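You operate a simulated robot arm through the tools that you are given. There is no shell and no other tool. Be economical: measure what you need, move in short steps, check, and stop when the job is done.

Carry out the task below with a simulated two-armed robot. There is one attempt and no reset: what you move stays moved.

JOB
Unplug the fuser, undo both cover screws and open the cover.
Fine: pull its grey connector first and stand it on the yellow mat; use the yellow screwdriver and stand it back.

The check looks at the end state, three seconds after you hand in, the way a careful person would. Anything else that was tipped, shoved, dropped, spilled or broken makes it a failure. Lids that push on must go on centred and level and be pressed home; caps that screw on are set level and turned clockwise until they are tight.

ROBOT AND FRAMES
Two 7-joint arms with fingered hands on one trunk, on a base that drives. Base frame: it is fixed to the floor where the robot stands at the start and does not move with it; the origin is under the middle of the robot, x ahead of it, y to its left, z up; the surface under the hand at the start is at about z = 840. Lengths are in mm, angles in degrees, forces in N, time in s.
The left shoulder is at the start at [42, 125, 1177], the right one opposite. With the tool pointing down near the work surface each hand reaches from about 420 to 840 mm from the robot's upright axis, wherever it stands, measured 20 degrees to its own side. Places, roughly: front cover screw [400, -200, 900]; fuser cover [500, -300, 900]; rear cover screw [500, -200, 900]; top of the yellow mat [600, -300, 800]. Payload 4 kg a hand.
The tool frame of a hand sits at the grasp point between the pads (the TCP): z along the fingers, y along the line on which they close. The tips reach 29 mm beyond it. The gripper opens to 100 mm. The gripper's body begins 34 mm behind the TCP. The gripper is a hand of 5 fingers: y runs from the thumb to the fingers, the wrist lies at [-15, -105, -177] in the tool frame, and closing takes about 1.5 s.
Orientation is told as [roll, pitch, yaw] about the base's x, y, z axes, in that order, counted from this pose: with the fingers straight down and the wrist toward the robot, the tool's x, y and z point along [0, 1, 0], [1, 0, 0] and [0, 0, -1] of the base frame.

CONTROLS
- The arms move only by the tool nudge_tool. It takes "left_moves", "right_moves" or both (then of equal length, played together; a hand with none holds still); each is text: rows parted by semicolons, each of 7 numbers parted by spaces: the shift along the base's x, y, z in mm, then the turn, a rotation vector about the base's x, y, z in degrees, then the closure, from 0 (fully open) to 1 (shut). In form: x y z wx wy wz grip; .... A call has 1 to 12 rows; each row shifts and turns the commanded pose from where the row before left it. Rows are played at 5 a second. More than 50 mm and 8.6 degrees between two rows, or a gripper value outside its range, and nothing of the call is played. A pose out of reach is approached as far as the arm can. The call stops where the force on the tool passes 40 N (or 10 N more than at its start, if that is more) or the arm is blocked; 0.2 s more then pass. The fingers move at their own pace (about 45 mm/s each) and stop on an object; they squeeze with about 29 N. The grip force told is the motor's: it shows also when the fingers shut on nothing. Time passes only in rows, and 0.2 s behind the last, so rows that do not move let the fingers close. It gives the time, the measured TCP pose, the force on the tool (base axes), the opening and the grip force at its end, in the units of the frame above (readings bear some noise), with the torque about the TCP (base axes, N m) and any sound that the robot's microphone picked up.
- Cameras (640 x 400 px; columns grow to the right, rows downward): "scene" is now at [134.3, -35.4, 1307.1]; the picture's right is [-0.40, -0.92, 0.00], its down [-0.51, 0.22, -0.83] and it looks along [0.76, -0.33, -0.56] (base axes); focal length 214 px, centre (320, 200). "left" rides on the left gripper at [-66, -86, -121] in its tool frame; the picture's right is [-0.76, -0.31, 0.58], its down [0.59, -0.70, 0.40] and it looks along [0.28, 0.64, 0.71] (tool axes); focal length 247 px, centre (320, 200). "right" rides on the right gripper at [65, -86, -121] in its tool frame; the picture's right is [-0.76, 0.31, -0.58], its down [-0.59, -0.70, 0.40] and it looks along [-0.28, 0.64, 0.71] (tool axes); focal length 247 px, centre (320, 200). There is no depth. A picture from a camera that has moved, and an enlarged one, comes with that camera's place and axes in the base frame and with its lens.
- get_image(camera): a new picture of that camera. No time passes.
- move_column(by): slides the trunk up (or, below 0, down) by that many mm; the arms and the scene camera ride with it, the base frame stays. It gives what a move gives, with no picture.
- steer(legs): drives the robot by 1 to 6 legs, each [ahead, turn to the left] in mm and degrees, along the robot's own axes; the way and the turn of a leg run together, so that a leg with both is an arc; at most 1500 mm and 180 degrees a leg. The arms and the cameras ride along, it lands a little off, and it stops where it bumps. It gives what a move gives.
- hand_shape(shape, hand): the hand has 5 fingers and takes this shape, open, in about a second: jaw (thumb against the fingers, like two jaws); tri (thumb and two fingers); tip (a fingertip pinch); poke (one finger out to press); point (the index stretched); flat (the hand flat); cup (the hand cupped); fist (a fist). The gripper value then closes the fingers along that shape, each until it touches; the sizes above hold for jaw. It gives what a move gives, with no picture.
- head_to(pan, tilt): turns the head with the scene camera to pan (to the left, within 80 degrees either way) and tilt (down, from -29 to 69), counted from straight ahead of the robot. It gives what a move gives.
- zoom(camera, box): a new picture of the part [left, top, right, bottom] of that camera's present view, enlarged. No time passes.
- job_done(): hands the job in; it is judged then, once.

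Go step by step. Nothing tells you exact positions but the pictures and the camera data: compare them with the known pose of the tool, close in by small moves and look again before you grip or let go. The budget is 120 turns and 88 pictures, counting those below and the enlarged ones. Unless the task says otherwise, let go and move clear before handing in.

The tools are called after "Emit:" by a JSON object that holds its "name" and its "arguments". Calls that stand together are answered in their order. nudge_tool: Moves the arms, as the interface text tells. Its arguments: {"type":"object","properties":{"left_moves":{"type":"string"},"right_moves":{"type":"string"}},"required":[]} The other tools are called the same way: move_column (by) slides the trunk up or down; hand_shape (shape, hand) gives the hand a shape; steer (legs) drives the base; head_to (pan, tilt) turns the head that bears the scene camera; get_image (camera) takes a picture; zoom (camera, box) takes an enlarged picture of a part of a camera's view; job_done () hands the job in.

At the start:

```text
t: 0.0
left_position: [621.9, -28.2, 1282.4]
left_orientation: [0.0, 0.0, 0.1]
left_force: [-0.3, -0.8, -0.2]
left_moment: [0.02, 0.0, 0.0]
left_opening: 99.9
left_finger_force: 0.0
left_shape: jaw
right_position: [407.6, -477.9, 1229.8]
right_orientation: [0.0, 0.0, 0.0]
right_force: [0.3, -0.2, 0.6]
right_moment: [-0.03, 0.01, -0.03]
right_opening: 100.0
right_finger_force: 0.0
right_shape: jaw
trunk travel left (down, up): [-375.0, 372.0]
robot x, y, heading: [0.8, -3.6, 0.0]
head pan, tilt: [-23.6, 33.8]
```

scene: 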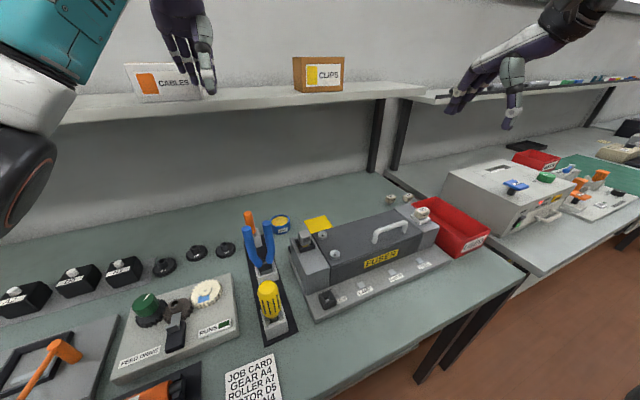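
right: 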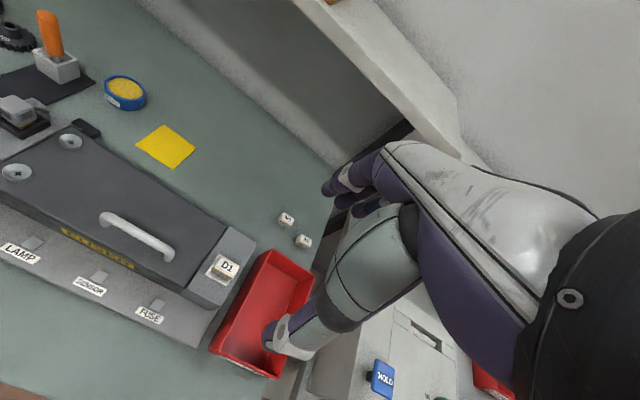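
left: 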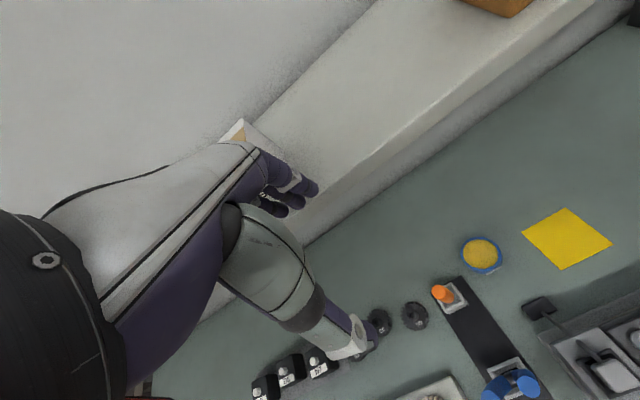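

I see the fuser unit on the bench, with the tool stand to its left and the yellow mat behind. I'll zoom in to locate the details.

Emit:
{"name": "zoom", "arguments": {"camera": "scene", "box": [230, 180, 470, 330]}}

Emit:
{"name": "zoom", "arguments": {"camera": "right", "box": [0, 0, 320, 200]}}

Emit:
{"name": "zoom", "arguments": {"camera": "left", "box": [400, 200, 640, 400]}}

```text
2.67 times, centred on (350, 255) of scene
camera zoom: at [134.3, -35.4, 1307.1], right [-0.4, -0.92, 0.0], down [-0.51, 0.22, -0.83], along [0.76, -0.33, -0.56], focal length 572 px, centre (240, 53)
```

zoom: 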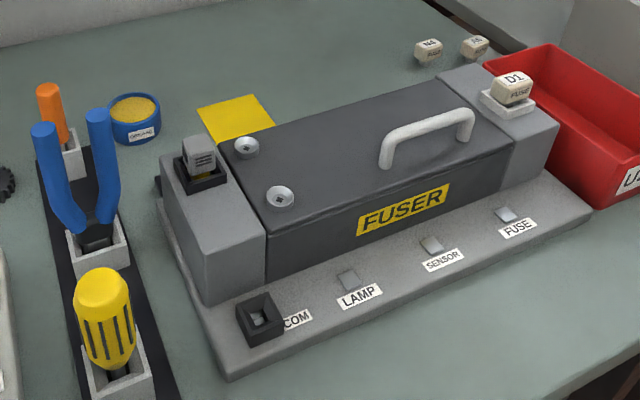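

```text
2.00 times, centred on (160, 100) of right
camera zoom: at [320.1, -412.4, 1351.2], right [0.31, -0.76, 0.58], down [-0.7, -0.59, -0.4], along [0.64, -0.28, -0.71], focal length 494 px, centre (640, 400)
```

zoom: 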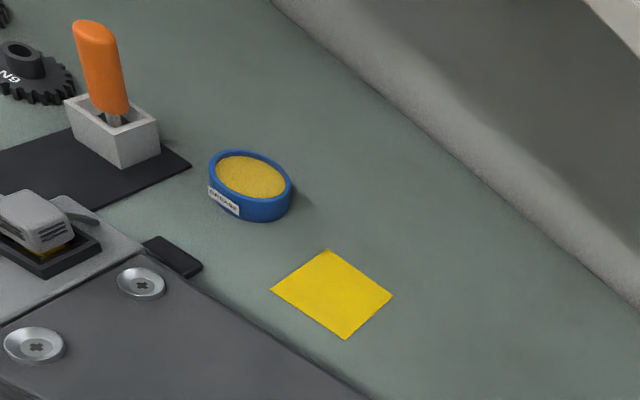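

```text
2.00 times, centred on (520, 300) of left
camera zoom: at [538.7, -95.4, 1403.6], right [-0.31, -0.76, -0.58], down [-0.7, 0.59, -0.4], along [0.64, 0.28, -0.71], focal length 494 px, centre (-80, 0)
```

zoom: 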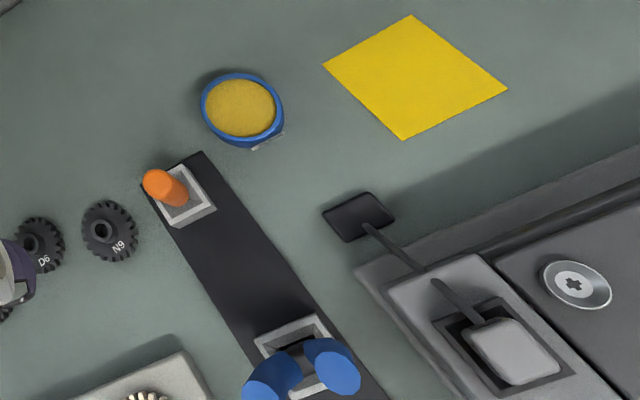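

The grey connector is at about (480,-149,968), the screws near (425,-199) and (492,-198), the screwdriver near (385,-45), and the mat near (630,-257). The screwdriver is too close for the right hand, so I'll back off about 110 mm.

Emit:
{"name": "steer", "arguments": {"legs": [[-110, 0]]}}

Emit:
{"name": "get_image", "arguments": {"camera": "scene"}}

```text
t: 1.2
left_position: [510.9, -29.0, 1282.9]
left_orientation: [0.0, 0.0, 0.0]
left_force: [0.1, 0.1, -0.1]
left_moment: [0.01, -0.04, 0.01]
left_opening: 99.7
left_finger_force: 0.1
left_shape: jaw
right_position: [293.9, -477.8, 1230.9]
right_orientation: [0.0, -0.1, 0.0]
right_force: [-1.2, 0.3, 0.8]
right_moment: [-0.01, -0.02, 0.0]
right_opening: 99.6
right_finger_force: 0.0
right_shape: jaw
trunk travel left (down, up): [-375.0, 372.0]
robot x, y, heading: [-109.1, -1.4, -0.1]
head pan, tilt: [-23.6, 33.8]
```

```text
81 pictures are left
camera scene: at [21.7, -35.4, 1307.4], right [-0.4, -0.92, 0.0], down [-0.51, 0.22, -0.83], along [0.76, -0.33, -0.56], focal length 214 px, centre (320, 200)
```

scene: 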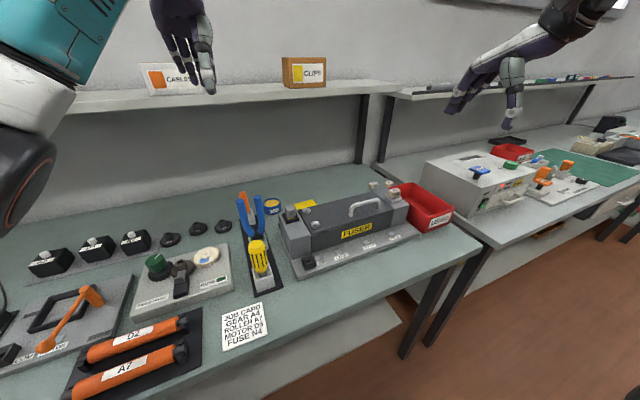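

Move the left hand aside and bring the right hand above the connector, turned 90° so the fingers close along y.

Emit:
{"name": "nudge_tool", "arguments": {"left_moves": "0 30 0 0 0 0 0;0 30 0 0 0 0 0;0 30 0 0 0 0 0;0 30 0 0 0 0 0;0 30 0 0 0 0 0;0 30 0 0 0 0 0;0 30 0 0 0 0 0;0 30 0 0 0 0 0;0 0 0 0 0 0 0;0 0 0 0 0 0 0;0 0 0 0 0 0 0", "right_moves": "17 30 -10 0 0 8.18 0;17 30 -10 0 0 8.18 0;17 30 -10 0 0 8.18 0;17 30 -10 0 0 8.18 0;17 30 -10 0 0 8.18 0;17 30 -10 0 0 8.18 0;17 30 -10 0 0 8.18 0;17 30 -10 0 0 8.18 0;17 30 -10 0 0 8.18 0;17 30 -10 0 0 8.18 0;17 30 -10 0 0 8.2 0"}}

Emit:
{"name": "get_image", "arguments": {"camera": "right"}}

Emit:
{"name": "get_image", "arguments": {"camera": "scene"}}

```text
t: 3.6
left_position: [513.3, 212.0, 1281.6]
left_orientation: [-0.1, 0.0, 0.0]
left_force: [0.1, -0.4, -0.2]
left_moment: [0.0, -0.01, -0.01]
left_opening: 99.8
left_finger_force: 0.1
left_shape: jaw
right_position: [482.0, -146.6, 1119.8]
right_orientation: [0.1, 0.0, 90.1]
right_force: [0.3, 0.5, 0.2]
right_moment: [-0.01, 0.0, -0.01]
right_opening: 99.8
right_finger_force: 0.1
right_shape: jaw
trunk travel left (down, up): [-375.0, 372.0]
robot x, y, heading: [-110.1, -0.1, 0.2]
head pan, tilt: [-23.6, 33.8]
```

```text
80 pictures are left
camera right: at [417.6, -231.7, 1240.6], right [0.76, 0.31, 0.58], down [0.59, -0.7, -0.4], along [0.28, 0.64, -0.71], focal length 247 px, centre (320, 200)
```

right: 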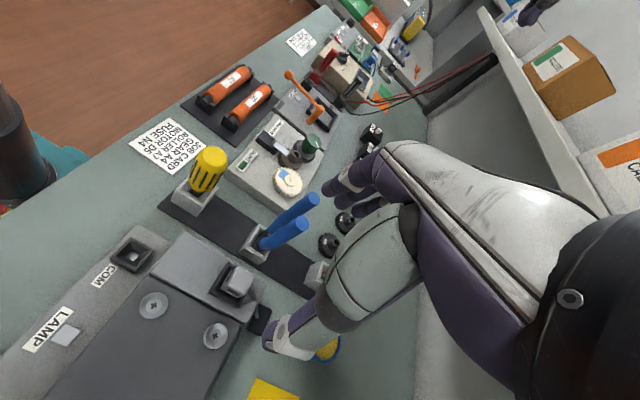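

```text
79 pictures are left
camera scene: at [24.7, -34.4, 1307.0], right [-0.4, -0.92, 0.0], down [-0.51, 0.22, -0.83], along [0.76, -0.33, -0.56], focal length 214 px, centre (320, 200)
```

scene: 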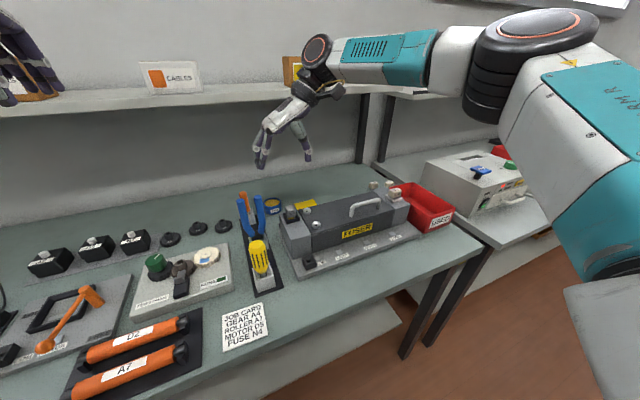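

Zooming in on the connector with both cameras.

Emit:
{"name": "zoom", "arguments": {"camera": "right", "box": [120, 200, 320, 400]}}

Emit:
{"name": "zoom", "arguments": {"camera": "scene", "box": [230, 170, 350, 290]}}

```text
2.00 times, centred on (220, 300) of right
camera zoom: at [417.6, -231.7, 1240.6], right [0.76, 0.31, 0.58], down [0.59, -0.7, -0.4], along [0.28, 0.64, -0.71], focal length 494 px, centre (520, 0)
```

zoom: 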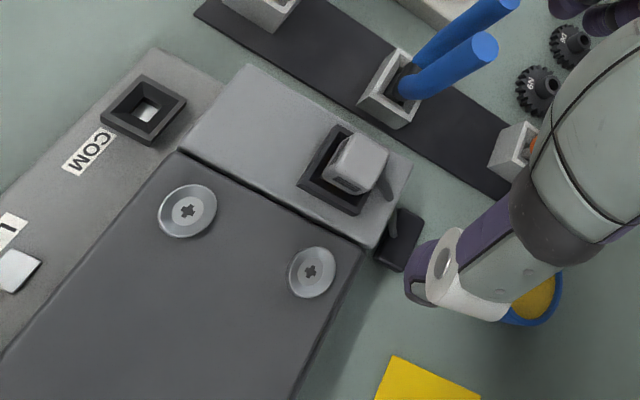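

```text
3.33 times, centred on (290, 230) of scene
camera zoom: at [24.7, -34.4, 1307.0], right [-0.4, -0.92, 0.0], down [-0.51, 0.22, -0.83], along [0.76, -0.33, -0.56], focal length 715 px, centre (420, 100)
```

zoom: 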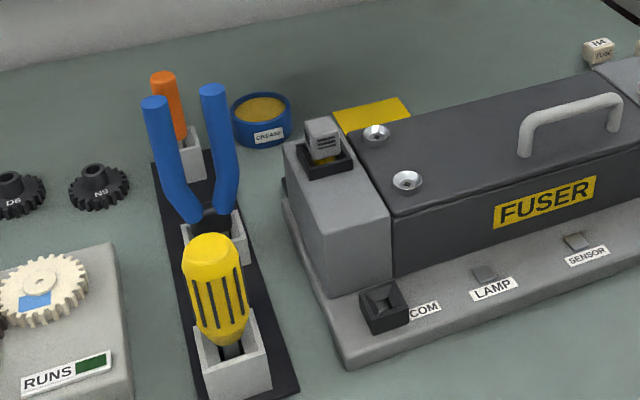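

The connector top is at about (474,-148,977). The pliers handle at (496,-72,1012) is nearby, so I'll half-close the hand, come down to z≈1040 and check clearance.

Emit:
{"name": "nudge_tool", "arguments": {"right_moves": "-4 -1 -20 0 0 0 0.5;-4 -1 -20 0 0 0 0.5;0 0 -20 0 0 0 0.5;0 0 -20 0 0 0 0.5;0 0 0 0 0 0 0.5"}}

Emit:
{"name": "zoom", "arguments": {"camera": "right", "box": [160, 150, 400, 400]}}

Emit:
{"name": "zoom", "arguments": {"camera": "scene", "box": [220, 120, 370, 270]}}

```text
t: 4.8
left_position: [513.7, 209.7, 1281.4]
left_orientation: [-0.1, 0.0, 0.0]
left_force: [0.2, 0.7, -0.7]
left_moment: [-0.02, 0.01, 0.0]
left_opening: 99.7
left_finger_force: 0.1
left_shape: jaw
right_position: [475.1, -150.0, 1039.2]
right_orientation: [0.0, 0.0, 90.0]
right_force: [-0.1, 0.2, 0.1]
right_moment: [0.02, 0.01, 0.01]
right_opening: 50.3
right_finger_force: 0.0
right_shape: jaw
trunk travel left (down, up): [-375.0, 372.0]
robot x, y, heading: [-108.8, -0.4, 0.0]
head pan, tilt: [-23.6, 33.8]
```

```text
1.60 times, centred on (280, 275) of right
camera zoom: at [408.6, -235.3, 1160.6], right [0.76, 0.31, 0.58], down [0.59, -0.7, -0.4], along [0.28, 0.64, -0.71], focal length 395 px, centre (384, 80)
```

zoom: 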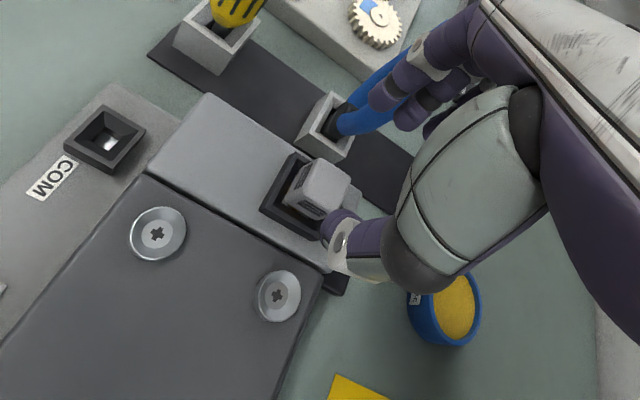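

```text
2.67 times, centred on (295, 195) of scene
camera zoom: at [23.6, -35.2, 1307.2], right [-0.4, -0.92, 0.0], down [-0.51, 0.22, -0.83], along [0.76, -0.33, -0.56], focal length 572 px, centre (387, 213)
```

zoom: 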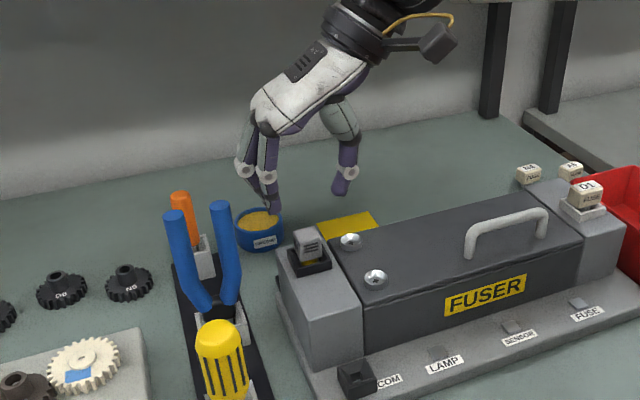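

Connector confirmed at about (475,-150). I'll narrow the opening to 42 mm and descend to z≈983, then look.

Emit:
{"name": "nudge_tool", "arguments": {"right_moves": "0 -1 0 0 0 0 0.58;0 0 -15 0 0 0 0.58;0 0 -15 0 0 0 0.58;0 0 -15 0 0 0 0.58;0 0 -11 0 0 0 0.58;0 0 0 0 0 0 0.58"}}

Emit:
{"name": "zoom", "arguments": {"camera": "right", "box": [220, 150, 420, 350]}}

Emit:
{"name": "zoom", "arguments": {"camera": "scene", "box": [250, 150, 350, 250]}}

```text
t: 6.2
left_position: [514.4, 210.6, 1280.8]
left_orientation: [0.0, -0.1, 0.0]
left_force: [0.8, 0.8, -0.5]
left_moment: [-0.01, -0.01, 0.01]
left_opening: 99.7
left_finger_force: 0.0
left_shape: jaw
right_position: [473.7, -151.1, 983.6]
right_orientation: [0.0, 0.0, 90.0]
right_force: [0.2, -0.2, -0.1]
right_moment: [0.0, -0.02, -0.01]
right_opening: 42.3
right_finger_force: 0.1
right_shape: jaw
trunk travel left (down, up): [-375.0, 372.0]
robot x, y, heading: [-112.5, 4.5, -0.0]
head pan, tilt: [-23.6, 33.8]
```

```text
2.00 times, centred on (320, 250) of right
camera zoom: at [407.9, -236.3, 1104.5], right [0.76, 0.31, 0.58], down [0.59, -0.7, -0.4], along [0.28, 0.64, -0.71], focal length 494 px, centre (320, 100)
```

zoom: 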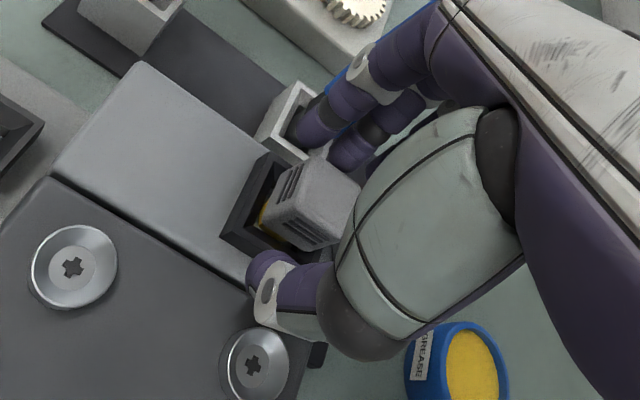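

```text
4.00 times, centred on (300, 200) of scene
camera zoom: at [23.6, -35.2, 1307.1], right [-0.4, -0.92, 0.0], down [-0.51, 0.22, -0.83], along [0.76, -0.33, -0.56], focal length 858 px, centre (400, 200)
```

zoom: 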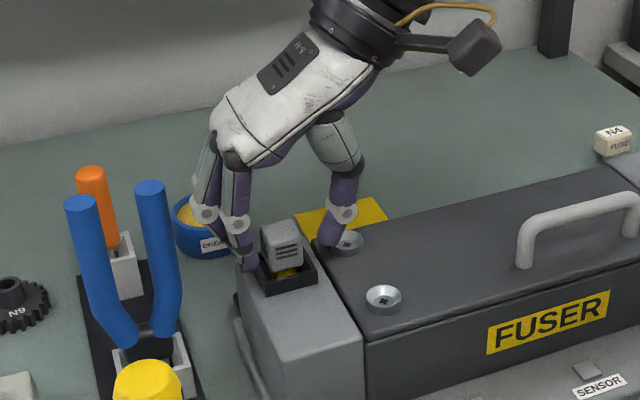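

The fingers straddle the connector well. Closing the grip.

Emit:
{"name": "nudge_tool", "arguments": {"right_moves": "0 0 -3 0 0 0 0.58;0 0 0 0 0 0 0.8;0 0 0 0 0 0 1;0 0 0 0 0 0 1;0 0 0 0 0 0 1;0 0 0 0 0 0 1"}}

Emit:
{"name": "zoom", "arguments": {"camera": "right", "box": [220, 150, 420, 350]}}

```text
t: 7.6
left_position: [513.9, 210.1, 1281.7]
left_orientation: [0.0, 0.0, 0.1]
left_force: [0.5, -0.4, 0.1]
left_moment: [0.02, 0.02, 0.01]
left_opening: 99.7
left_finger_force: 0.0
left_shape: jaw
right_position: [474.7, -151.5, 980.6]
right_orientation: [0.0, 0.0, 90.1]
right_force: [0.3, -1.3, -1.0]
right_moment: [-0.02, -0.01, 0.0]
right_opening: 19.0
right_finger_force: 29.4
right_shape: jaw
trunk travel left (down, up): [-375.0, 372.0]
robot x, y, heading: [-112.3, -2.1, -0.0]
head pan, tilt: [-23.6, 33.8]
```

```text
2.00 times, centred on (320, 250) of right
camera zoom: at [408.1, -236.9, 1101.7], right [0.76, 0.31, 0.58], down [0.59, -0.7, -0.4], along [0.28, 0.64, -0.71], focal length 494 px, centre (320, 100)
```

zoom: 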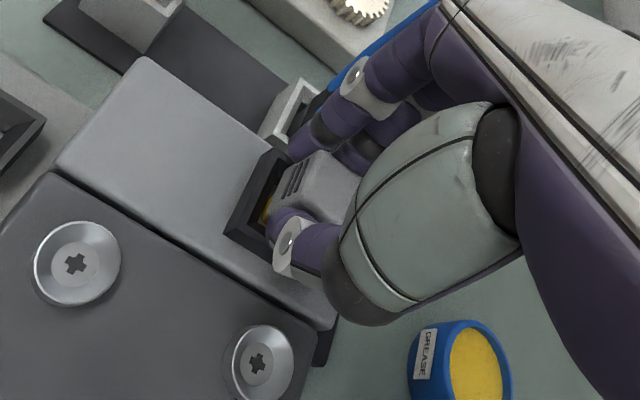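

Held, 19 mm wide. Pulling straight up.

Emit:
{"name": "nudge_tool", "arguments": {"right_moves": "0 0 4 0 0 0 1;0 0 4 0 0 0 1;0 0 4 0 0 0 1;0 0 4 0 0 0 1;0 0 6 0 0 0 1;0 0 8 0 0 0 1;0 0 10 0 0 0 1;0 0 10 0 0 0 1"}}

Emit:
{"name": "zoom", "arguments": {"camera": "scene", "box": [240, 130, 370, 260]}}

Emit:
{"name": "zoom", "arguments": {"camera": "right", "box": [170, 150, 420, 400]}}

```text
t: 9.4
left_position: [513.0, 211.3, 1281.3]
left_orientation: [0.0, 0.0, 0.0]
left_force: [0.4, -0.1, -0.7]
left_moment: [-0.02, -0.02, 0.0]
left_opening: 99.6
left_finger_force: 0.1
left_shape: jaw
right_position: [474.4, -151.6, 1030.5]
right_orientation: [0.0, 0.1, 90.0]
right_force: [0.0, -0.5, -0.1]
right_moment: [-0.01, -0.03, 0.03]
right_opening: 19.0
right_finger_force: 29.2
right_shape: jaw
trunk travel left (down, up): [-375.0, 372.0]
robot x, y, heading: [-111.3, 0.8, 0.0]
head pan, tilt: [-23.6, 33.8]
```

```text
3.08 times, centred on (305, 195) of scene
camera zoom: at [23.5, -35.2, 1307.1], right [-0.4, -0.92, 0.0], down [-0.51, 0.22, -0.83], along [0.76, -0.33, -0.56], focal length 660 px, centre (366, 215)
```

zoom: 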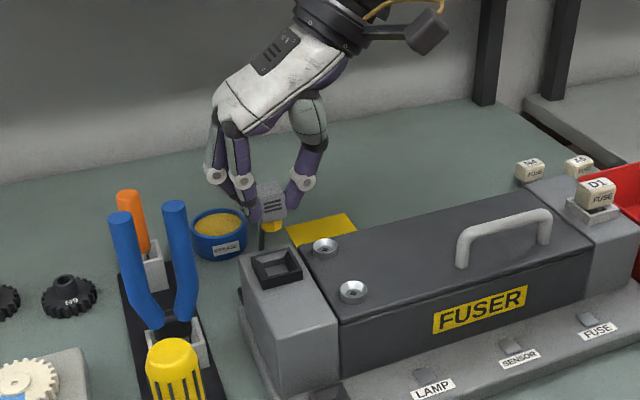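

```text
1.60 times, centred on (295, 275) of right
camera zoom: at [408.5, -236.5, 1152.0], right [0.76, 0.31, 0.58], down [0.59, -0.7, -0.4], along [0.28, 0.64, -0.71], focal length 395 px, centre (360, 80)
```

zoom: 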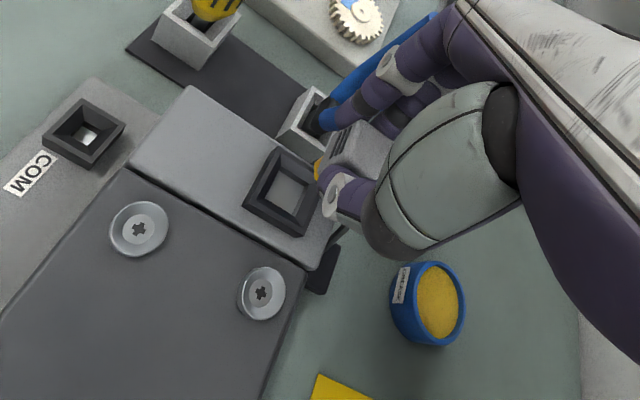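

It's out cleanly, with its bottom about 42 mm below the TCP. Moving it over the mat at height.

Emit:
{"name": "nudge_tool", "arguments": {"right_moves": "0 0 15 0 0 0 1;0 0 15 0 0 0 1;26 -18 0 0 0 0 1;26 -18 0 0 0 0 1;26 -18 0 0 0 0 1;26 -18 0 0 0 0 1;26 -18 0 0 0 0 1;25 -16 0 0 0 0 1;0 0 0 0 0 0 1"}}

Emit:
{"name": "get_image", "arguments": {"camera": "right"}}

Emit:
{"name": "zoom", "arguments": {"camera": "scene", "box": [220, 90, 420, 260]}}

```text
t: 11.4
left_position: [513.9, 210.0, 1281.4]
left_orientation: [0.0, 0.0, 0.0]
left_force: [-0.9, 0.1, 0.5]
left_moment: [-0.01, -0.02, -0.01]
left_opening: 99.7
left_finger_force: 0.1
left_shape: jaw
right_position: [523.9, -266.9, 1067.9]
right_orientation: [0.1, 0.0, 90.1]
right_force: [-0.5, 0.5, 0.0]
right_moment: [0.0, 0.01, -0.01]
right_opening: 18.8
right_finger_force: 28.5
right_shape: jaw
right hand out of reach, approached as far as the arm can: row 4, 5, 6, 7, 8
trunk travel left (down, up): [-375.0, 372.0]
robot x, y, heading: [-113.9, 1.2, 0.1]
head pan, tilt: [-23.6, 33.8]
```

```text
69 pictures are left
camera right: at [456.9, -351.4, 1188.6], right [0.76, 0.31, 0.58], down [0.59, -0.7, -0.4], along [0.28, 0.64, -0.71], focal length 247 px, centre (320, 200)
```

right: 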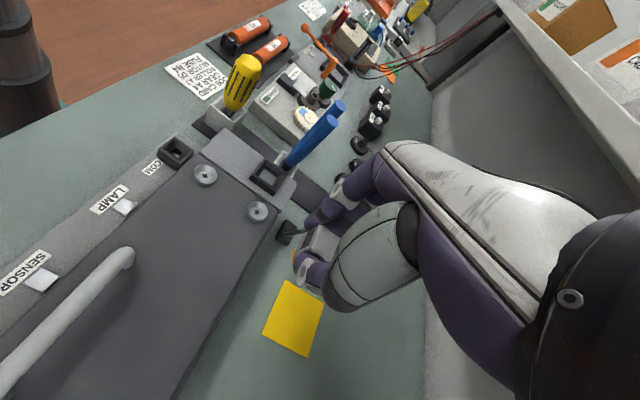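

```text
2.35 times, centred on (320, 175) of scene
camera zoom: at [23.7, -35.1, 1307.1], right [-0.4, -0.92, 0.0], down [-0.51, 0.22, -0.83], along [0.76, -0.33, -0.56], focal length 505 px, centre (320, 259)
```

zoom: 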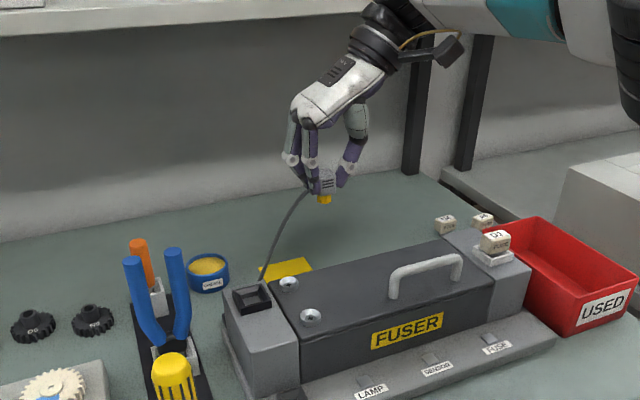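

The arm runs out of reach sideways in this pose. I'll drive the base forward about 105 mm, which carries the hand over the mat at (630,-256).

Emit:
{"name": "steer", "arguments": {"legs": [[105, 0]]}}

Emit:
{"name": "nudge_tool", "arguments": {"right_moves": "0 0 0 0 0 0 1;0 0 -10 0 0 0 1;0 0 0 0 0 0 1"}}

Emit:
{"name": "get_image", "arguments": {"camera": "right"}}

```text
t: 12.6
left_position: [618.1, 210.3, 1280.5]
left_orientation: [0.0, 0.0, -0.1]
left_force: [0.4, -0.3, -0.4]
left_moment: [0.01, 0.04, -0.03]
left_opening: 99.9
left_finger_force: 0.1
left_shape: jaw
right_position: [626.4, -266.8, 1066.3]
right_orientation: [0.1, 0.1, 90.0]
right_force: [-0.3, -0.1, -1.5]
right_moment: [0.03, 0.04, 0.0]
right_opening: 19.0
right_finger_force: 29.3
right_shape: jaw
trunk travel left (down, up): [-375.0, 372.0]
robot x, y, heading: [-5.8, -0.9, -0.1]
head pan, tilt: [-23.6, 33.8]
```

```text
t: 13.4
left_position: [617.7, 209.4, 1282.1]
left_orientation: [0.0, 0.0, -0.1]
left_force: [0.9, 0.6, 0.3]
left_moment: [-0.01, 0.02, -0.01]
left_opening: 99.7
left_finger_force: 0.0
left_shape: jaw
right_position: [625.9, -266.5, 1057.5]
right_orientation: [-0.1, 0.0, 89.8]
right_force: [-0.4, -0.2, 0.7]
right_moment: [-0.04, 0.04, -0.02]
right_opening: 19.0
right_finger_force: 29.0
right_shape: jaw
trunk travel left (down, up): [-375.0, 372.0]
robot x, y, heading: [-4.8, 4.0, 0.2]
head pan, tilt: [-23.6, 33.8]
```

```text
67 pictures are left
camera right: at [559.5, -352.0, 1178.8], right [0.76, 0.3, 0.58], down [0.59, -0.7, -0.4], along [0.29, 0.64, -0.71], focal length 247 px, centre (320, 200)
```

right: 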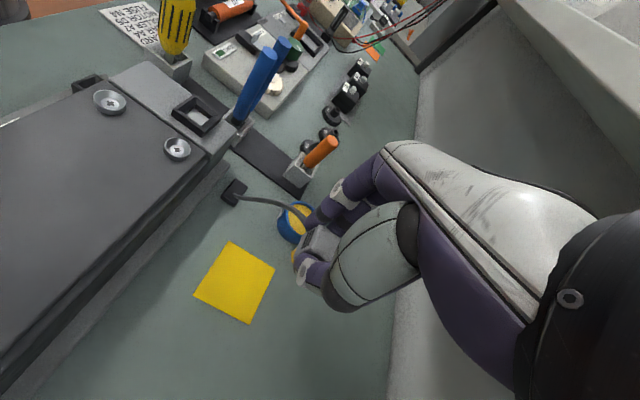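

Mat centre is at (630,-256). Lowering over it to TCP z≈897.

Emit:
{"name": "nudge_tool", "arguments": {"right_moves": "3 10 -20 0 0 0 1;0 0 -30 0 0 0 1;0 0 -30 0 0 0 1;0 0 -30 0 0 0 1;0 0 -25 0 0 0 1;0 0 -15 0 0 0 1;0 0 -10 0 0 0 1;0 0 0 0 0 0 1"}}

Emit:
{"name": "zoom", "arguments": {"camera": "right", "box": [180, 150, 430, 350]}}

Emit:
{"name": "zoom", "arguments": {"camera": "scene", "box": [240, 120, 400, 240]}}

```text
t: 15.2
left_position: [617.4, 209.4, 1281.4]
left_orientation: [0.1, -0.1, -0.2]
left_force: [0.5, -0.5, 0.0]
left_moment: [-0.03, -0.02, 0.0]
left_opening: 100.0
left_finger_force: 0.0
left_shape: jaw
right_position: [571.3, -250.3, 931.9]
right_orientation: [0.0, 0.1, 89.9]
right_force: [1.8, -0.1, 0.0]
right_moment: [0.03, 0.02, 0.01]
right_opening: 19.2
right_finger_force: 28.9
right_shape: jaw
right hand out of reach, approached as far as the arm can: row 1, 2, 3, 4, 5, 6, 7
trunk travel left (down, up): [-375.0, 372.0]
robot x, y, heading: [-7.3, 0.3, -0.1]
head pan, tilt: [-23.6, 33.8]
```

```text
2.00 times, centred on (305, 250) of right
camera zoom: at [505.1, -333.6, 1052.8], right [0.76, 0.31, 0.58], down [0.59, -0.7, -0.4], along [0.29, 0.64, -0.71], focal length 494 px, centre (350, 100)
```

zoom: 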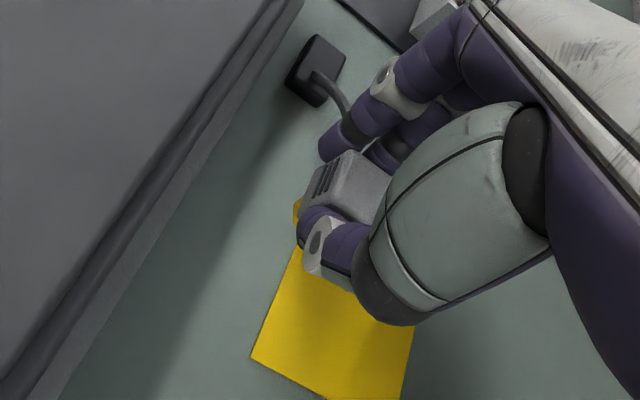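

```text
3.33 times, centred on (320, 180) of scene
camera zoom: at [127.4, -35.4, 1307.1], right [-0.4, -0.92, 0.0], down [-0.51, 0.22, -0.83], along [0.76, -0.33, -0.56], focal length 715 px, centre (320, 267)
```

zoom: 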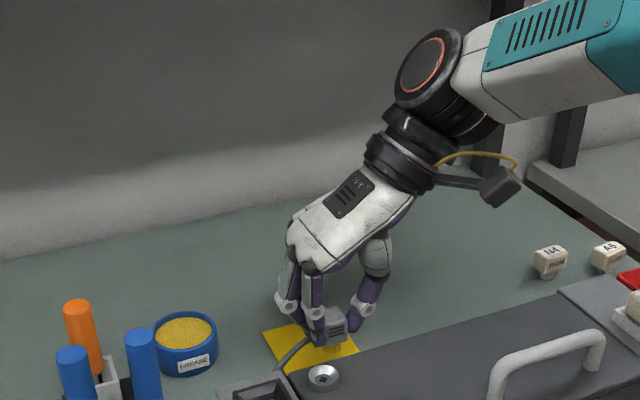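

Reach is still limited by the 90° yaw. I'll raise the hand and turn it back to about yaw 35°, which extends reach.

Emit:
{"name": "nudge_tool", "arguments": {"right_moves": "5 0 25 0 0 0 1;10 0 25 0 0 -7 1;10 0 0 0 0 -8 1;10 0 0 0 0 -8 1;10 -2 0 0 0 -8 1;10 -2 0 0 0 -8 1;4 -2 0 0 0 -8 1;0 0 0 0 0 -8 1;0 0 0 0 0 0 1"}}

Emit:
{"name": "get_image", "arguments": {"camera": "right"}}

```text
t: 17.2
left_position: [617.4, 210.3, 1281.4]
left_orientation: [0.0, 0.0, -0.2]
left_force: [0.5, -0.2, 0.5]
left_moment: [-0.01, -0.06, 0.02]
left_opening: 100.0
left_finger_force: 0.0
left_shape: jaw
right_position: [631.5, -254.7, 982.3]
right_orientation: [0.0, -0.1, 34.9]
right_force: [0.6, -1.0, -0.5]
right_moment: [0.0, -0.02, 0.0]
right_opening: 19.1
right_finger_force: 29.2
right_shape: jaw
trunk travel left (down, up): [-375.0, 372.0]
robot x, y, heading: [-8.7, -2.1, -0.3]
head pan, tilt: [-23.6, 33.8]
```

```text
64 pictures are left
camera right: at [523.0, -250.0, 1102.9], right [0.68, -0.45, 0.58], down [-0.24, -0.89, -0.4], along [0.69, 0.13, -0.71], focal length 247 px, centre (320, 200)
```

right: 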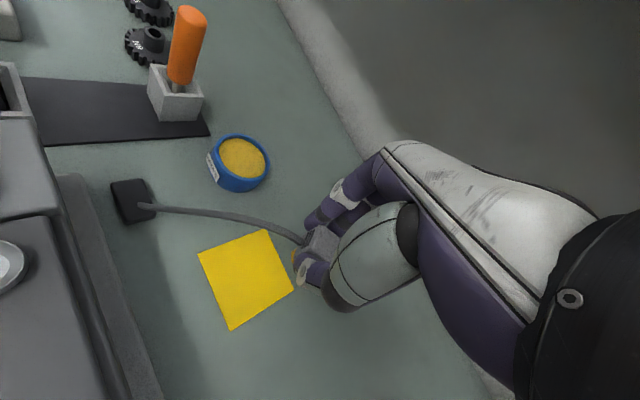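

Now directly above the mat at (629,-255), and in reach. Lowering to z≈895.

Emit:
{"name": "nudge_tool", "arguments": {"right_moves": "-2 0 -20 0 0 0 1;0 0 -20 0 0 0 1;0 0 -20 0 0 0 1;0 0 -15 0 0 0 1;0 0 -12 0 0 0 1;0 0 0 0 0 0 1"}}

Emit:
{"name": "zoom", "arguments": {"camera": "right", "box": [200, 150, 400, 350]}}

Emit:
{"name": "zoom", "arguments": {"camera": "scene", "box": [260, 140, 380, 230]}}

```text
t: 18.6
left_position: [617.1, 208.8, 1281.3]
left_orientation: [0.1, 0.0, 0.0]
left_force: [-0.7, 0.9, 0.4]
left_moment: [-0.01, 0.0, -0.01]
left_opening: 99.8
left_finger_force: 0.0
left_shape: jaw
right_position: [629.6, -255.4, 894.6]
right_orientation: [-0.1, -0.1, 35.0]
right_force: [0.0, 0.6, -0.8]
right_moment: [-0.01, 0.0, -0.04]
right_opening: 19.1
right_finger_force: 28.6
right_shape: jaw
trunk travel left (down, up): [-375.0, 372.0]
robot x, y, heading: [-10.2, 2.4, 0.1]
head pan, tilt: [-23.6, 33.8]
```

```text
2.00 times, centred on (300, 250) of right
camera zoom: at [521.0, -249.9, 1016.3], right [0.68, -0.44, 0.58], down [-0.24, -0.89, -0.4], along [0.69, 0.13, -0.71], focal length 494 px, centre (360, 100)
```

zoom: 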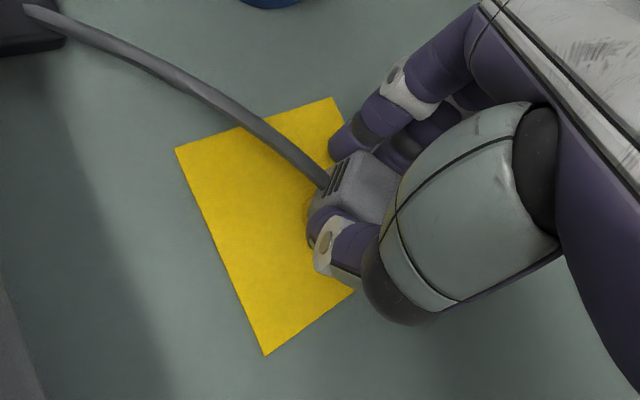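

```text
4.44 times, centred on (320, 185) of scene
camera zoom: at [127.2, -35.5, 1307.2], right [-0.4, -0.92, 0.0], down [-0.51, 0.22, -0.83], along [0.76, -0.33, -0.56], focal length 953 px, centre (320, 267)
```

zoom: 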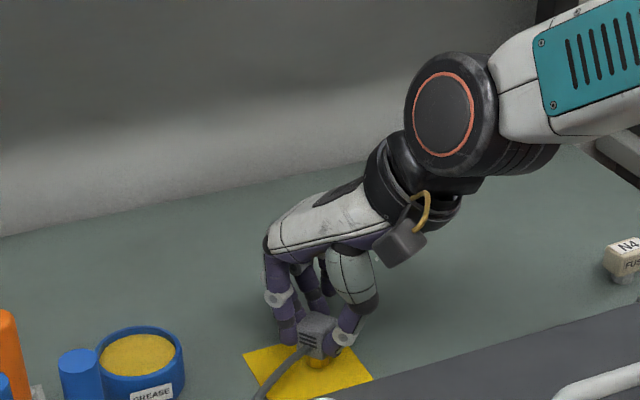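

Aligned over the mat. Lowering gently till contact shows.

Emit:
{"name": "nudge_tool", "arguments": {"right_moves": "-2 0 -4 0 0 0 1;0 0 -2 0 0 0 1;0 0 -2 0 0 0 1;0 0 -2 0 0 0 1;0 0 0 0 0 0 1"}}

Emit:
{"name": "zoom", "arguments": {"camera": "scene", "box": [280, 180, 370, 240]}}

```text
t: 19.8
left_position: [616.0, 209.5, 1282.5]
left_orientation: [0.0, 0.0, -0.1]
left_force: [0.6, -0.3, 0.3]
left_moment: [0.02, -0.03, -0.01]
left_opening: 99.9
left_finger_force: 0.0
left_shape: jaw
right_position: [627.4, -255.0, 888.9]
right_orientation: [-0.2, -0.2, 34.8]
right_force: [-2.4, -1.0, 15.3]
right_moment: [0.0, -0.03, 0.0]
right_opening: 19.7
right_finger_force: 29.0
right_shape: jaw
trunk travel left (down, up): [-375.0, 372.0]
robot x, y, heading: [-6.2, 2.1, -0.2]
head pan, tilt: [-23.6, 33.8]
```

```text
6.67 times, centred on (325, 210) of scene
camera zoom: at [125.5, -35.0, 1307.5], right [-0.4, -0.92, 0.0], down [-0.51, 0.22, -0.83], along [0.76, -0.33, -0.56], focal length 1430 px, centre (287, 133)
```

zoom: 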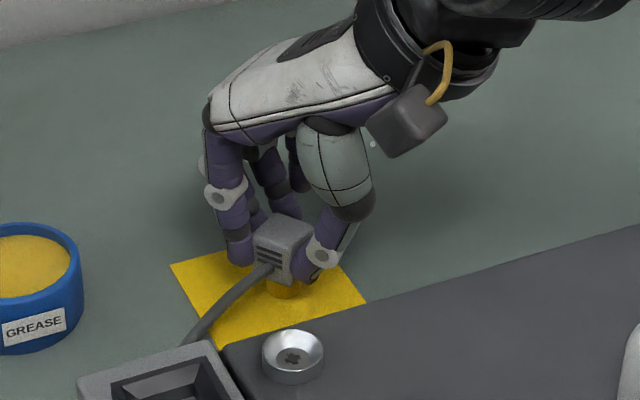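

Contact at 888.9. I'll relax by 1.5 mm, open to about 50 mm and rise straight up.

Emit:
{"name": "nudge_tool", "arguments": {"right_moves": "0 0 1.5 0 0 0 1;0 0 0 0 0 0 0.7;0 0 0 0 0 0 0.6;0 0 0 0 0 0 0.5;0 0 0 0 0 0 0.5;0 0 10 0 0 0 0.5;0 0 20 0 0 0 0.5;0 0 30 0 0 0 0.5;0 0 40 0 0 0 0.5;0 0 40 0 0 0 0.5"}}

Emit:
{"name": "zoom", "arguments": {"camera": "right", "box": [120, 150, 400, 400]}}

```text
t: 22.0
left_position: [619.4, 208.8, 1281.8]
left_orientation: [0.0, 0.0, -0.1]
left_force: [-0.9, 0.0, 0.2]
left_moment: [0.01, 0.01, 0.04]
left_opening: 99.8
left_finger_force: 0.1
left_shape: jaw
right_position: [627.4, -254.5, 1027.9]
right_orientation: [0.1, 0.0, 34.9]
right_force: [0.3, -0.9, -0.9]
right_moment: [0.02, -0.02, 0.01]
right_opening: 49.5
right_finger_force: 0.1
right_shape: jaw
trunk travel left (down, up): [-375.0, 372.0]
robot x, y, heading: [-8.8, -2.2, -0.2]
head pan, tilt: [-23.6, 33.8]
```

```text
1.60 times, centred on (260, 275) of right
camera zoom: at [518.5, -249.2, 1148.7], right [0.68, -0.45, 0.58], down [-0.24, -0.89, -0.4], along [0.69, 0.13, -0.71], focal length 395 px, centre (416, 80)
```

zoom: 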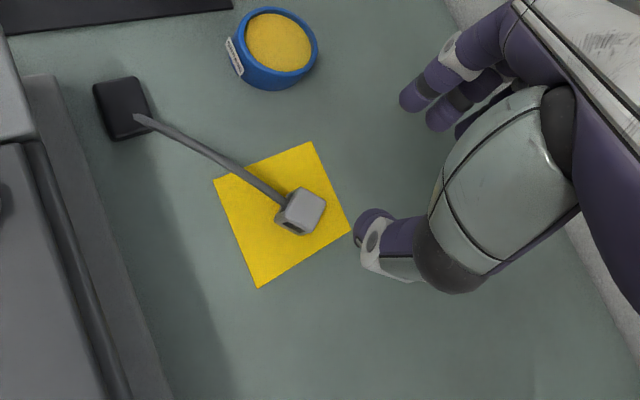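

The connector stands on the mat. Now backing off and bringing the right hand above the yellow screwdriver.

Emit:
{"name": "nudge_tool", "arguments": {"right_moves": "0 0 30 0 0 0 0;0 0 30 0 0 0 0;0 0 30 0 0 -7 0;0 0 0 0 0 -7 0;0 0 0 0 0 -7 0;0 0 0 0 0 -7 0;0 0 0 0 0 -7 0"}}

Emit:
{"name": "steer", "arguments": {"legs": [[-115, 0]]}}

Emit:
{"name": "nudge_tool", "arguments": {"right_moves": "-15 20 0 0 0 0 0;-15 20 0 0 0 0 0;-15 20 0 0 0 0 0;-15 20 0 0 0 0 0;-15 20 0 0 0 0 0;-15 20 0 0 0 0 0;-15 20 0 0 0 0 0;-15 20 0 0 0 0 0;-15 20 0 0 0 0 0;0 20 0 0 0 0 0;0 0 0 0 0 0 0"}}

Emit:
{"name": "get_image", "arguments": {"camera": "right"}}

Emit:
{"name": "zoom", "arguments": {"camera": "scene", "box": [190, 130, 370, 300]}}

```text
t: 23.6
left_position: [617.3, 210.2, 1281.9]
left_orientation: [0.0, 0.0, -0.1]
left_force: [-1.1, -0.3, -0.3]
left_moment: [0.02, 0.01, 0.0]
left_opening: 99.6
left_finger_force: 0.0
left_shape: jaw
right_position: [627.3, -254.8, 1117.3]
right_orientation: [-0.1, -0.1, -0.2]
right_force: [-0.6, 0.9, 0.2]
right_moment: [-0.04, -0.01, 0.0]
right_opening: 99.7
right_finger_force: 0.2
right_shape: jaw
trunk travel left (down, up): [-375.0, 372.0]
robot x, y, heading: [-7.1, -0.6, -0.1]
head pan, tilt: [-23.6, 33.8]
```

```text
t: 24.8
left_position: [501.9, 209.9, 1281.9]
left_orientation: [0.0, -0.1, 0.0]
left_force: [-0.3, 0.6, 0.5]
left_moment: [0.01, -0.06, 0.0]
left_opening: 99.8
left_finger_force: 0.1
left_shape: jaw
right_position: [512.5, -254.3, 1117.3]
right_orientation: [-0.1, -0.1, -0.1]
right_force: [-0.8, -0.2, 0.1]
right_moment: [0.0, -0.04, 0.0]
right_opening: 99.8
right_finger_force: 0.1
right_shape: jaw
trunk travel left (down, up): [-375.0, 372.0]
robot x, y, heading: [-117.2, -2.2, -0.1]
head pan, tilt: [-23.6, 33.8]
```

```text
t: 27.2
left_position: [501.7, 209.2, 1281.6]
left_orientation: [-0.1, 0.0, 0.0]
left_force: [-0.2, 0.8, 0.3]
left_moment: [0.04, -0.02, -0.02]
left_opening: 100.0
left_finger_force: 0.1
left_shape: jaw
right_position: [377.0, -53.2, 1116.7]
right_orientation: [-0.2, 0.0, -0.1]
right_force: [-0.3, -0.4, -0.6]
right_moment: [-0.02, -0.03, -0.03]
right_opening: 99.7
right_finger_force: 0.0
right_shape: jaw
trunk travel left (down, up): [-375.0, 372.0]
robot x, y, heading: [-119.8, 1.0, -0.2]
head pan, tilt: [-23.6, 33.8]
```

```text
59 pictures are left
camera right: at [291.1, 12.6, 1238.3], right [0.3, -0.76, 0.58], down [-0.7, -0.59, -0.4], along [0.64, -0.29, -0.71], focal length 247 px, centre (320, 200)
```

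right: 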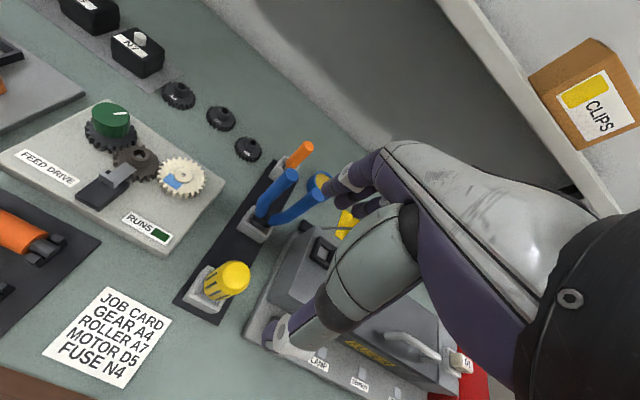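

```text
2.35 times, centred on (280, 215) of scene
camera zoom: at [12.3, -35.2, 1307.3], right [-0.4, -0.92, 0.0], down [-0.51, 0.22, -0.83], along [0.76, -0.33, -0.56], focal length 505 px, centre (414, 165)
```

zoom: 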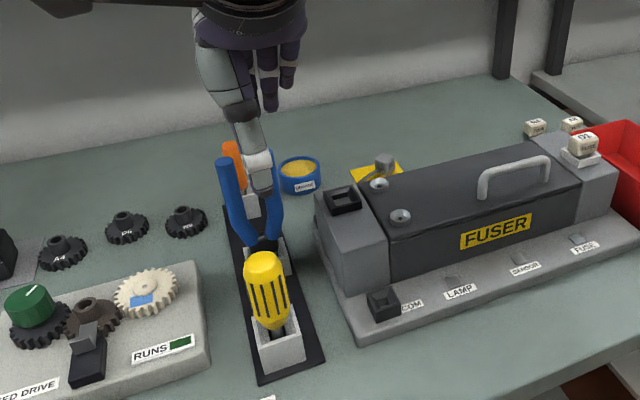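

The screwdriver handle top is at about (374,-42,978), with the handle roughly 890–978. Centring above it.

Emit:
{"name": "nudge_tool", "arguments": {"right_moves": "-1 4 -20 0 0 0 0.25;-1 4 -20 0 0 0 0.25;0 3 -20 0 0 0 0.25;0 0 -10 0 0 0 0.25;0 0 0 0 0 0 0.25"}}

Emit:
{"name": "zoom", "arguments": {"camera": "right", "box": [150, 150, 400, 400]}}

Emit:
{"name": "zoom", "arguments": {"camera": "scene", "box": [200, 130, 340, 290]}}

```text
t: 28.4
left_position: [502.8, 210.5, 1282.0]
left_orientation: [0.0, 0.1, 0.0]
left_force: [0.4, -0.1, 0.0]
left_moment: [-0.01, 0.03, 0.0]
left_opening: 99.7
left_finger_force: 0.1
left_shape: jaw
right_position: [375.4, -43.2, 1046.1]
right_orientation: [0.1, 0.0, -0.1]
right_force: [-0.6, -0.2, 0.1]
right_moment: [0.02, -0.01, 0.0]
right_opening: 75.2
right_finger_force: 0.0
right_shape: jaw
trunk travel left (down, up): [-375.0, 372.0]
robot x, y, heading: [-124.0, -1.1, 0.1]
head pan, tilt: [-23.6, 33.8]
```

```text
1.60 times, centred on (275, 275) of right
camera zoom: at [289.7, 23.4, 1167.8], right [0.31, -0.76, 0.58], down [-0.7, -0.59, -0.4], along [0.64, -0.29, -0.71], focal length 395 px, centre (392, 80)
```

zoom: 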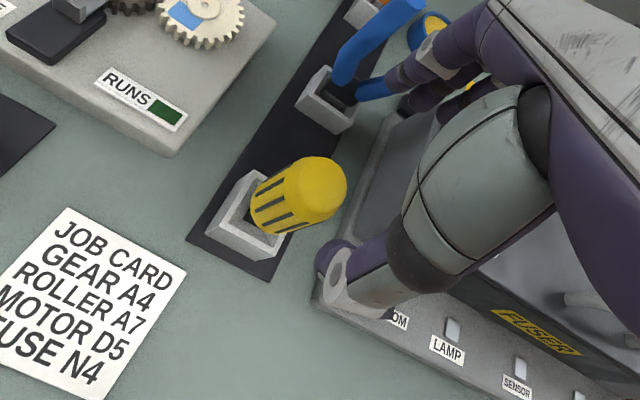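

```text
2.50 times, centred on (270, 210) of scene
camera zoom: at [13.0, -35.2, 1307.2], right [-0.4, -0.92, 0.0], down [-0.51, 0.22, -0.83], along [0.76, -0.33, -0.56], focal length 536 px, centre (445, 175)
```

zoom: 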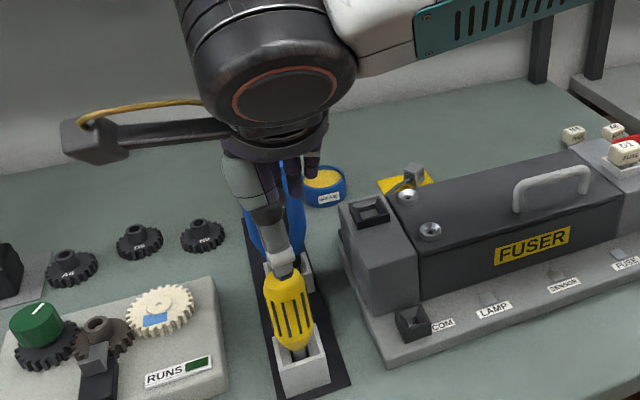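

The top is at about (372,-41). Descending around the handle to z≈950 and looking before closing.

Emit:
{"name": "nudge_tool", "arguments": {"right_moves": "-3 2 -16 0 0 0 0.25;0 0 -20 0 0 0 0.25;0 0 -20 0 0 0 0.25;0 0 -20 0 0 0 0.25;0 0 -18 0 0 0 0.25;0 0 0 0 0 0 0.25"}}

Emit:
{"name": "zoom", "arguments": {"camera": "right", "box": [200, 150, 400, 350]}}

Emit:
{"name": "zoom", "arguments": {"camera": "scene", "box": [220, 170, 340, 290]}}

```text
t: 29.8
left_position: [502.7, 210.3, 1280.8]
left_orientation: [0.0, 0.0, 0.1]
left_force: [0.3, 0.3, 0.5]
left_moment: [-0.01, 0.0, -0.05]
left_opening: 99.8
left_finger_force: 0.1
left_shape: jaw
right_position: [370.2, -60.2, 960.4]
right_orientation: [0.1, 0.0, 0.0]
right_force: [-0.6, 0.5, 0.5]
right_moment: [0.02, 0.0, 0.01]
right_opening: 75.5
right_finger_force: 0.1
right_shape: jaw
right hand out of reach, approached as far as the arm can: row 3, 4, 5
trunk travel left (down, up): [-375.0, 372.0]
robot x, y, heading: [-122.9, 2.3, 0.2]
head pan, tilt: [-23.6, 33.8]
```

```text
2.00 times, centred on (300, 250) of right
camera zoom: at [282.9, 5.3, 1081.6], right [0.31, -0.76, 0.58], down [-0.7, -0.59, -0.4], along [0.64, -0.28, -0.71], focal length 494 px, centre (360, 100)
```

zoom: 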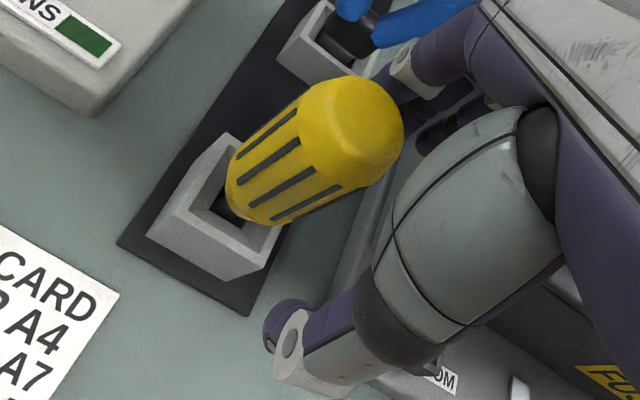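

```text
3.33 times, centred on (280, 230) of scene
camera zoom: at [12.9, -35.1, 1307.2], right [-0.4, -0.92, 0.0], down [-0.51, 0.22, -0.83], along [0.76, -0.33, -0.56], focal length 715 px, centre (453, 100)
```

zoom: 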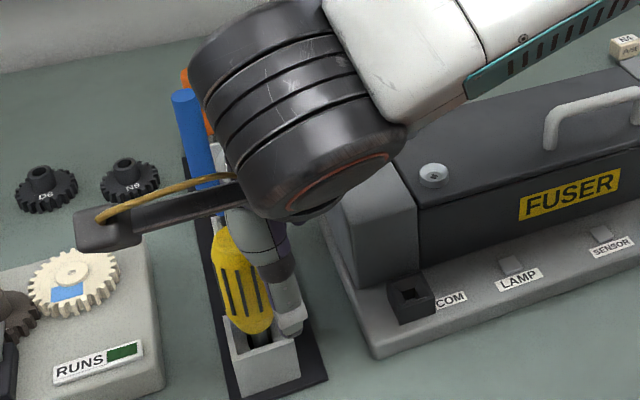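

It hit the inner reach limit and slid sideways (without touching anything). I'll raise, back off 80 mm more, and retry.

Emit:
{"name": "nudge_tool", "arguments": {"right_moves": "0 0 20 0 0 0 0.25;0 0 30 0 0 0 0.25;0 0 40 0 0 0 0.25;0 0 0 0 0 0 0.25"}}

Emit:
{"name": "steer", "arguments": {"legs": [[-90, 0]]}}

Emit:
{"name": "nudge_tool", "arguments": {"right_moves": "23 5 0 0 0 0 0.25;23 5 0 0 0 0 0.25;23 5 0 0 0 0 0.25;21 4 0 0 0 0 0.25;0 0 0 0 0 0 0.25"}}

```text
t: 30.8
left_position: [503.1, 209.5, 1279.8]
left_orientation: [-0.1, 0.1, -0.1]
left_force: [-0.1, 0.8, -0.1]
left_moment: [0.02, 0.02, 0.02]
left_opening: 99.5
left_finger_force: 0.1
left_shape: jaw
right_position: [369.8, -60.1, 1049.5]
right_orientation: [-0.1, -0.1, -0.1]
right_force: [0.0, -1.2, 0.3]
right_moment: [-0.03, 0.02, 0.0]
right_opening: 75.2
right_finger_force: 0.1
right_shape: jaw
trunk travel left (down, up): [-375.0, 372.0]
robot x, y, heading: [-122.0, -0.2, -0.2]
head pan, tilt: [-23.6, 33.8]
```

```text
t: 31.9
left_position: [410.7, 209.2, 1282.4]
left_orientation: [0.1, -0.2, 0.0]
left_force: [-0.3, -0.2, 1.1]
left_moment: [-0.03, -0.05, 0.0]
left_opening: 99.8
left_finger_force: 0.0
left_shape: jaw
right_position: [276.9, -61.2, 1050.1]
right_orientation: [-0.1, 0.0, -0.1]
right_force: [-0.7, 0.0, 0.5]
right_moment: [-0.02, -0.02, -0.03]
right_opening: 75.3
right_finger_force: 0.1
right_shape: jaw
trunk travel left (down, up): [-375.0, 372.0]
robot x, y, heading: [-210.2, -1.1, -0.1]
head pan, tilt: [-23.6, 33.8]
```

```text
t: 33.1
left_position: [411.0, 211.3, 1281.6]
left_orientation: [0.0, 0.0, -0.1]
left_force: [0.3, -0.1, -0.8]
left_moment: [-0.02, 0.01, 0.03]
left_opening: 99.9
left_finger_force: 0.1
left_shape: jaw
right_position: [359.5, -61.7, 1052.0]
right_orientation: [0.0, 0.1, 0.0]
right_force: [0.4, -0.8, -0.2]
right_moment: [-0.01, 0.0, 0.01]
right_opening: 75.4
right_finger_force: 0.1
right_shape: jaw
right hand out of reach, approached as far as the arm can: row 3, 4
trunk travel left (down, up): [-375.0, 372.0]
robot x, y, heading: [-211.4, 0.1, -0.3]
head pan, tilt: [-23.6, 33.8]
```

Still limited at yaw 0 near the centreline; turning the wrist out to yaw ≈ 40° should help.

Emit:
{"name": "nudge_tool", "arguments": {"right_moves": "0 0 0 0 0 8 0.25;0 0 0 0 0 8 0.25;3 5 0 0 0 8 0.25;3 5 0 0 0 8 0.25;3 5 0 0 0 8 0.25;3 5 0 0 0 0 0.25;0 0 0 0 0 0 0.25"}}

```text
t: 34.7
left_position: [411.5, 211.1, 1282.6]
left_orientation: [0.0, 0.0, -0.1]
left_force: [0.2, -0.6, -0.8]
left_moment: [0.01, 0.01, 0.01]
left_opening: 99.7
left_finger_force: 0.0
left_shape: jaw
right_position: [372.2, -42.0, 1052.9]
right_orientation: [0.0, 0.0, 39.9]
right_force: [0.1, 0.2, 0.1]
right_moment: [0.0, 0.02, -0.01]
right_opening: 75.3
right_finger_force: 0.1
right_shape: jaw
trunk travel left (down, up): [-375.0, 372.0]
robot x, y, heading: [-211.3, 3.0, -0.1]
head pan, tilt: [-23.6, 33.8]
```

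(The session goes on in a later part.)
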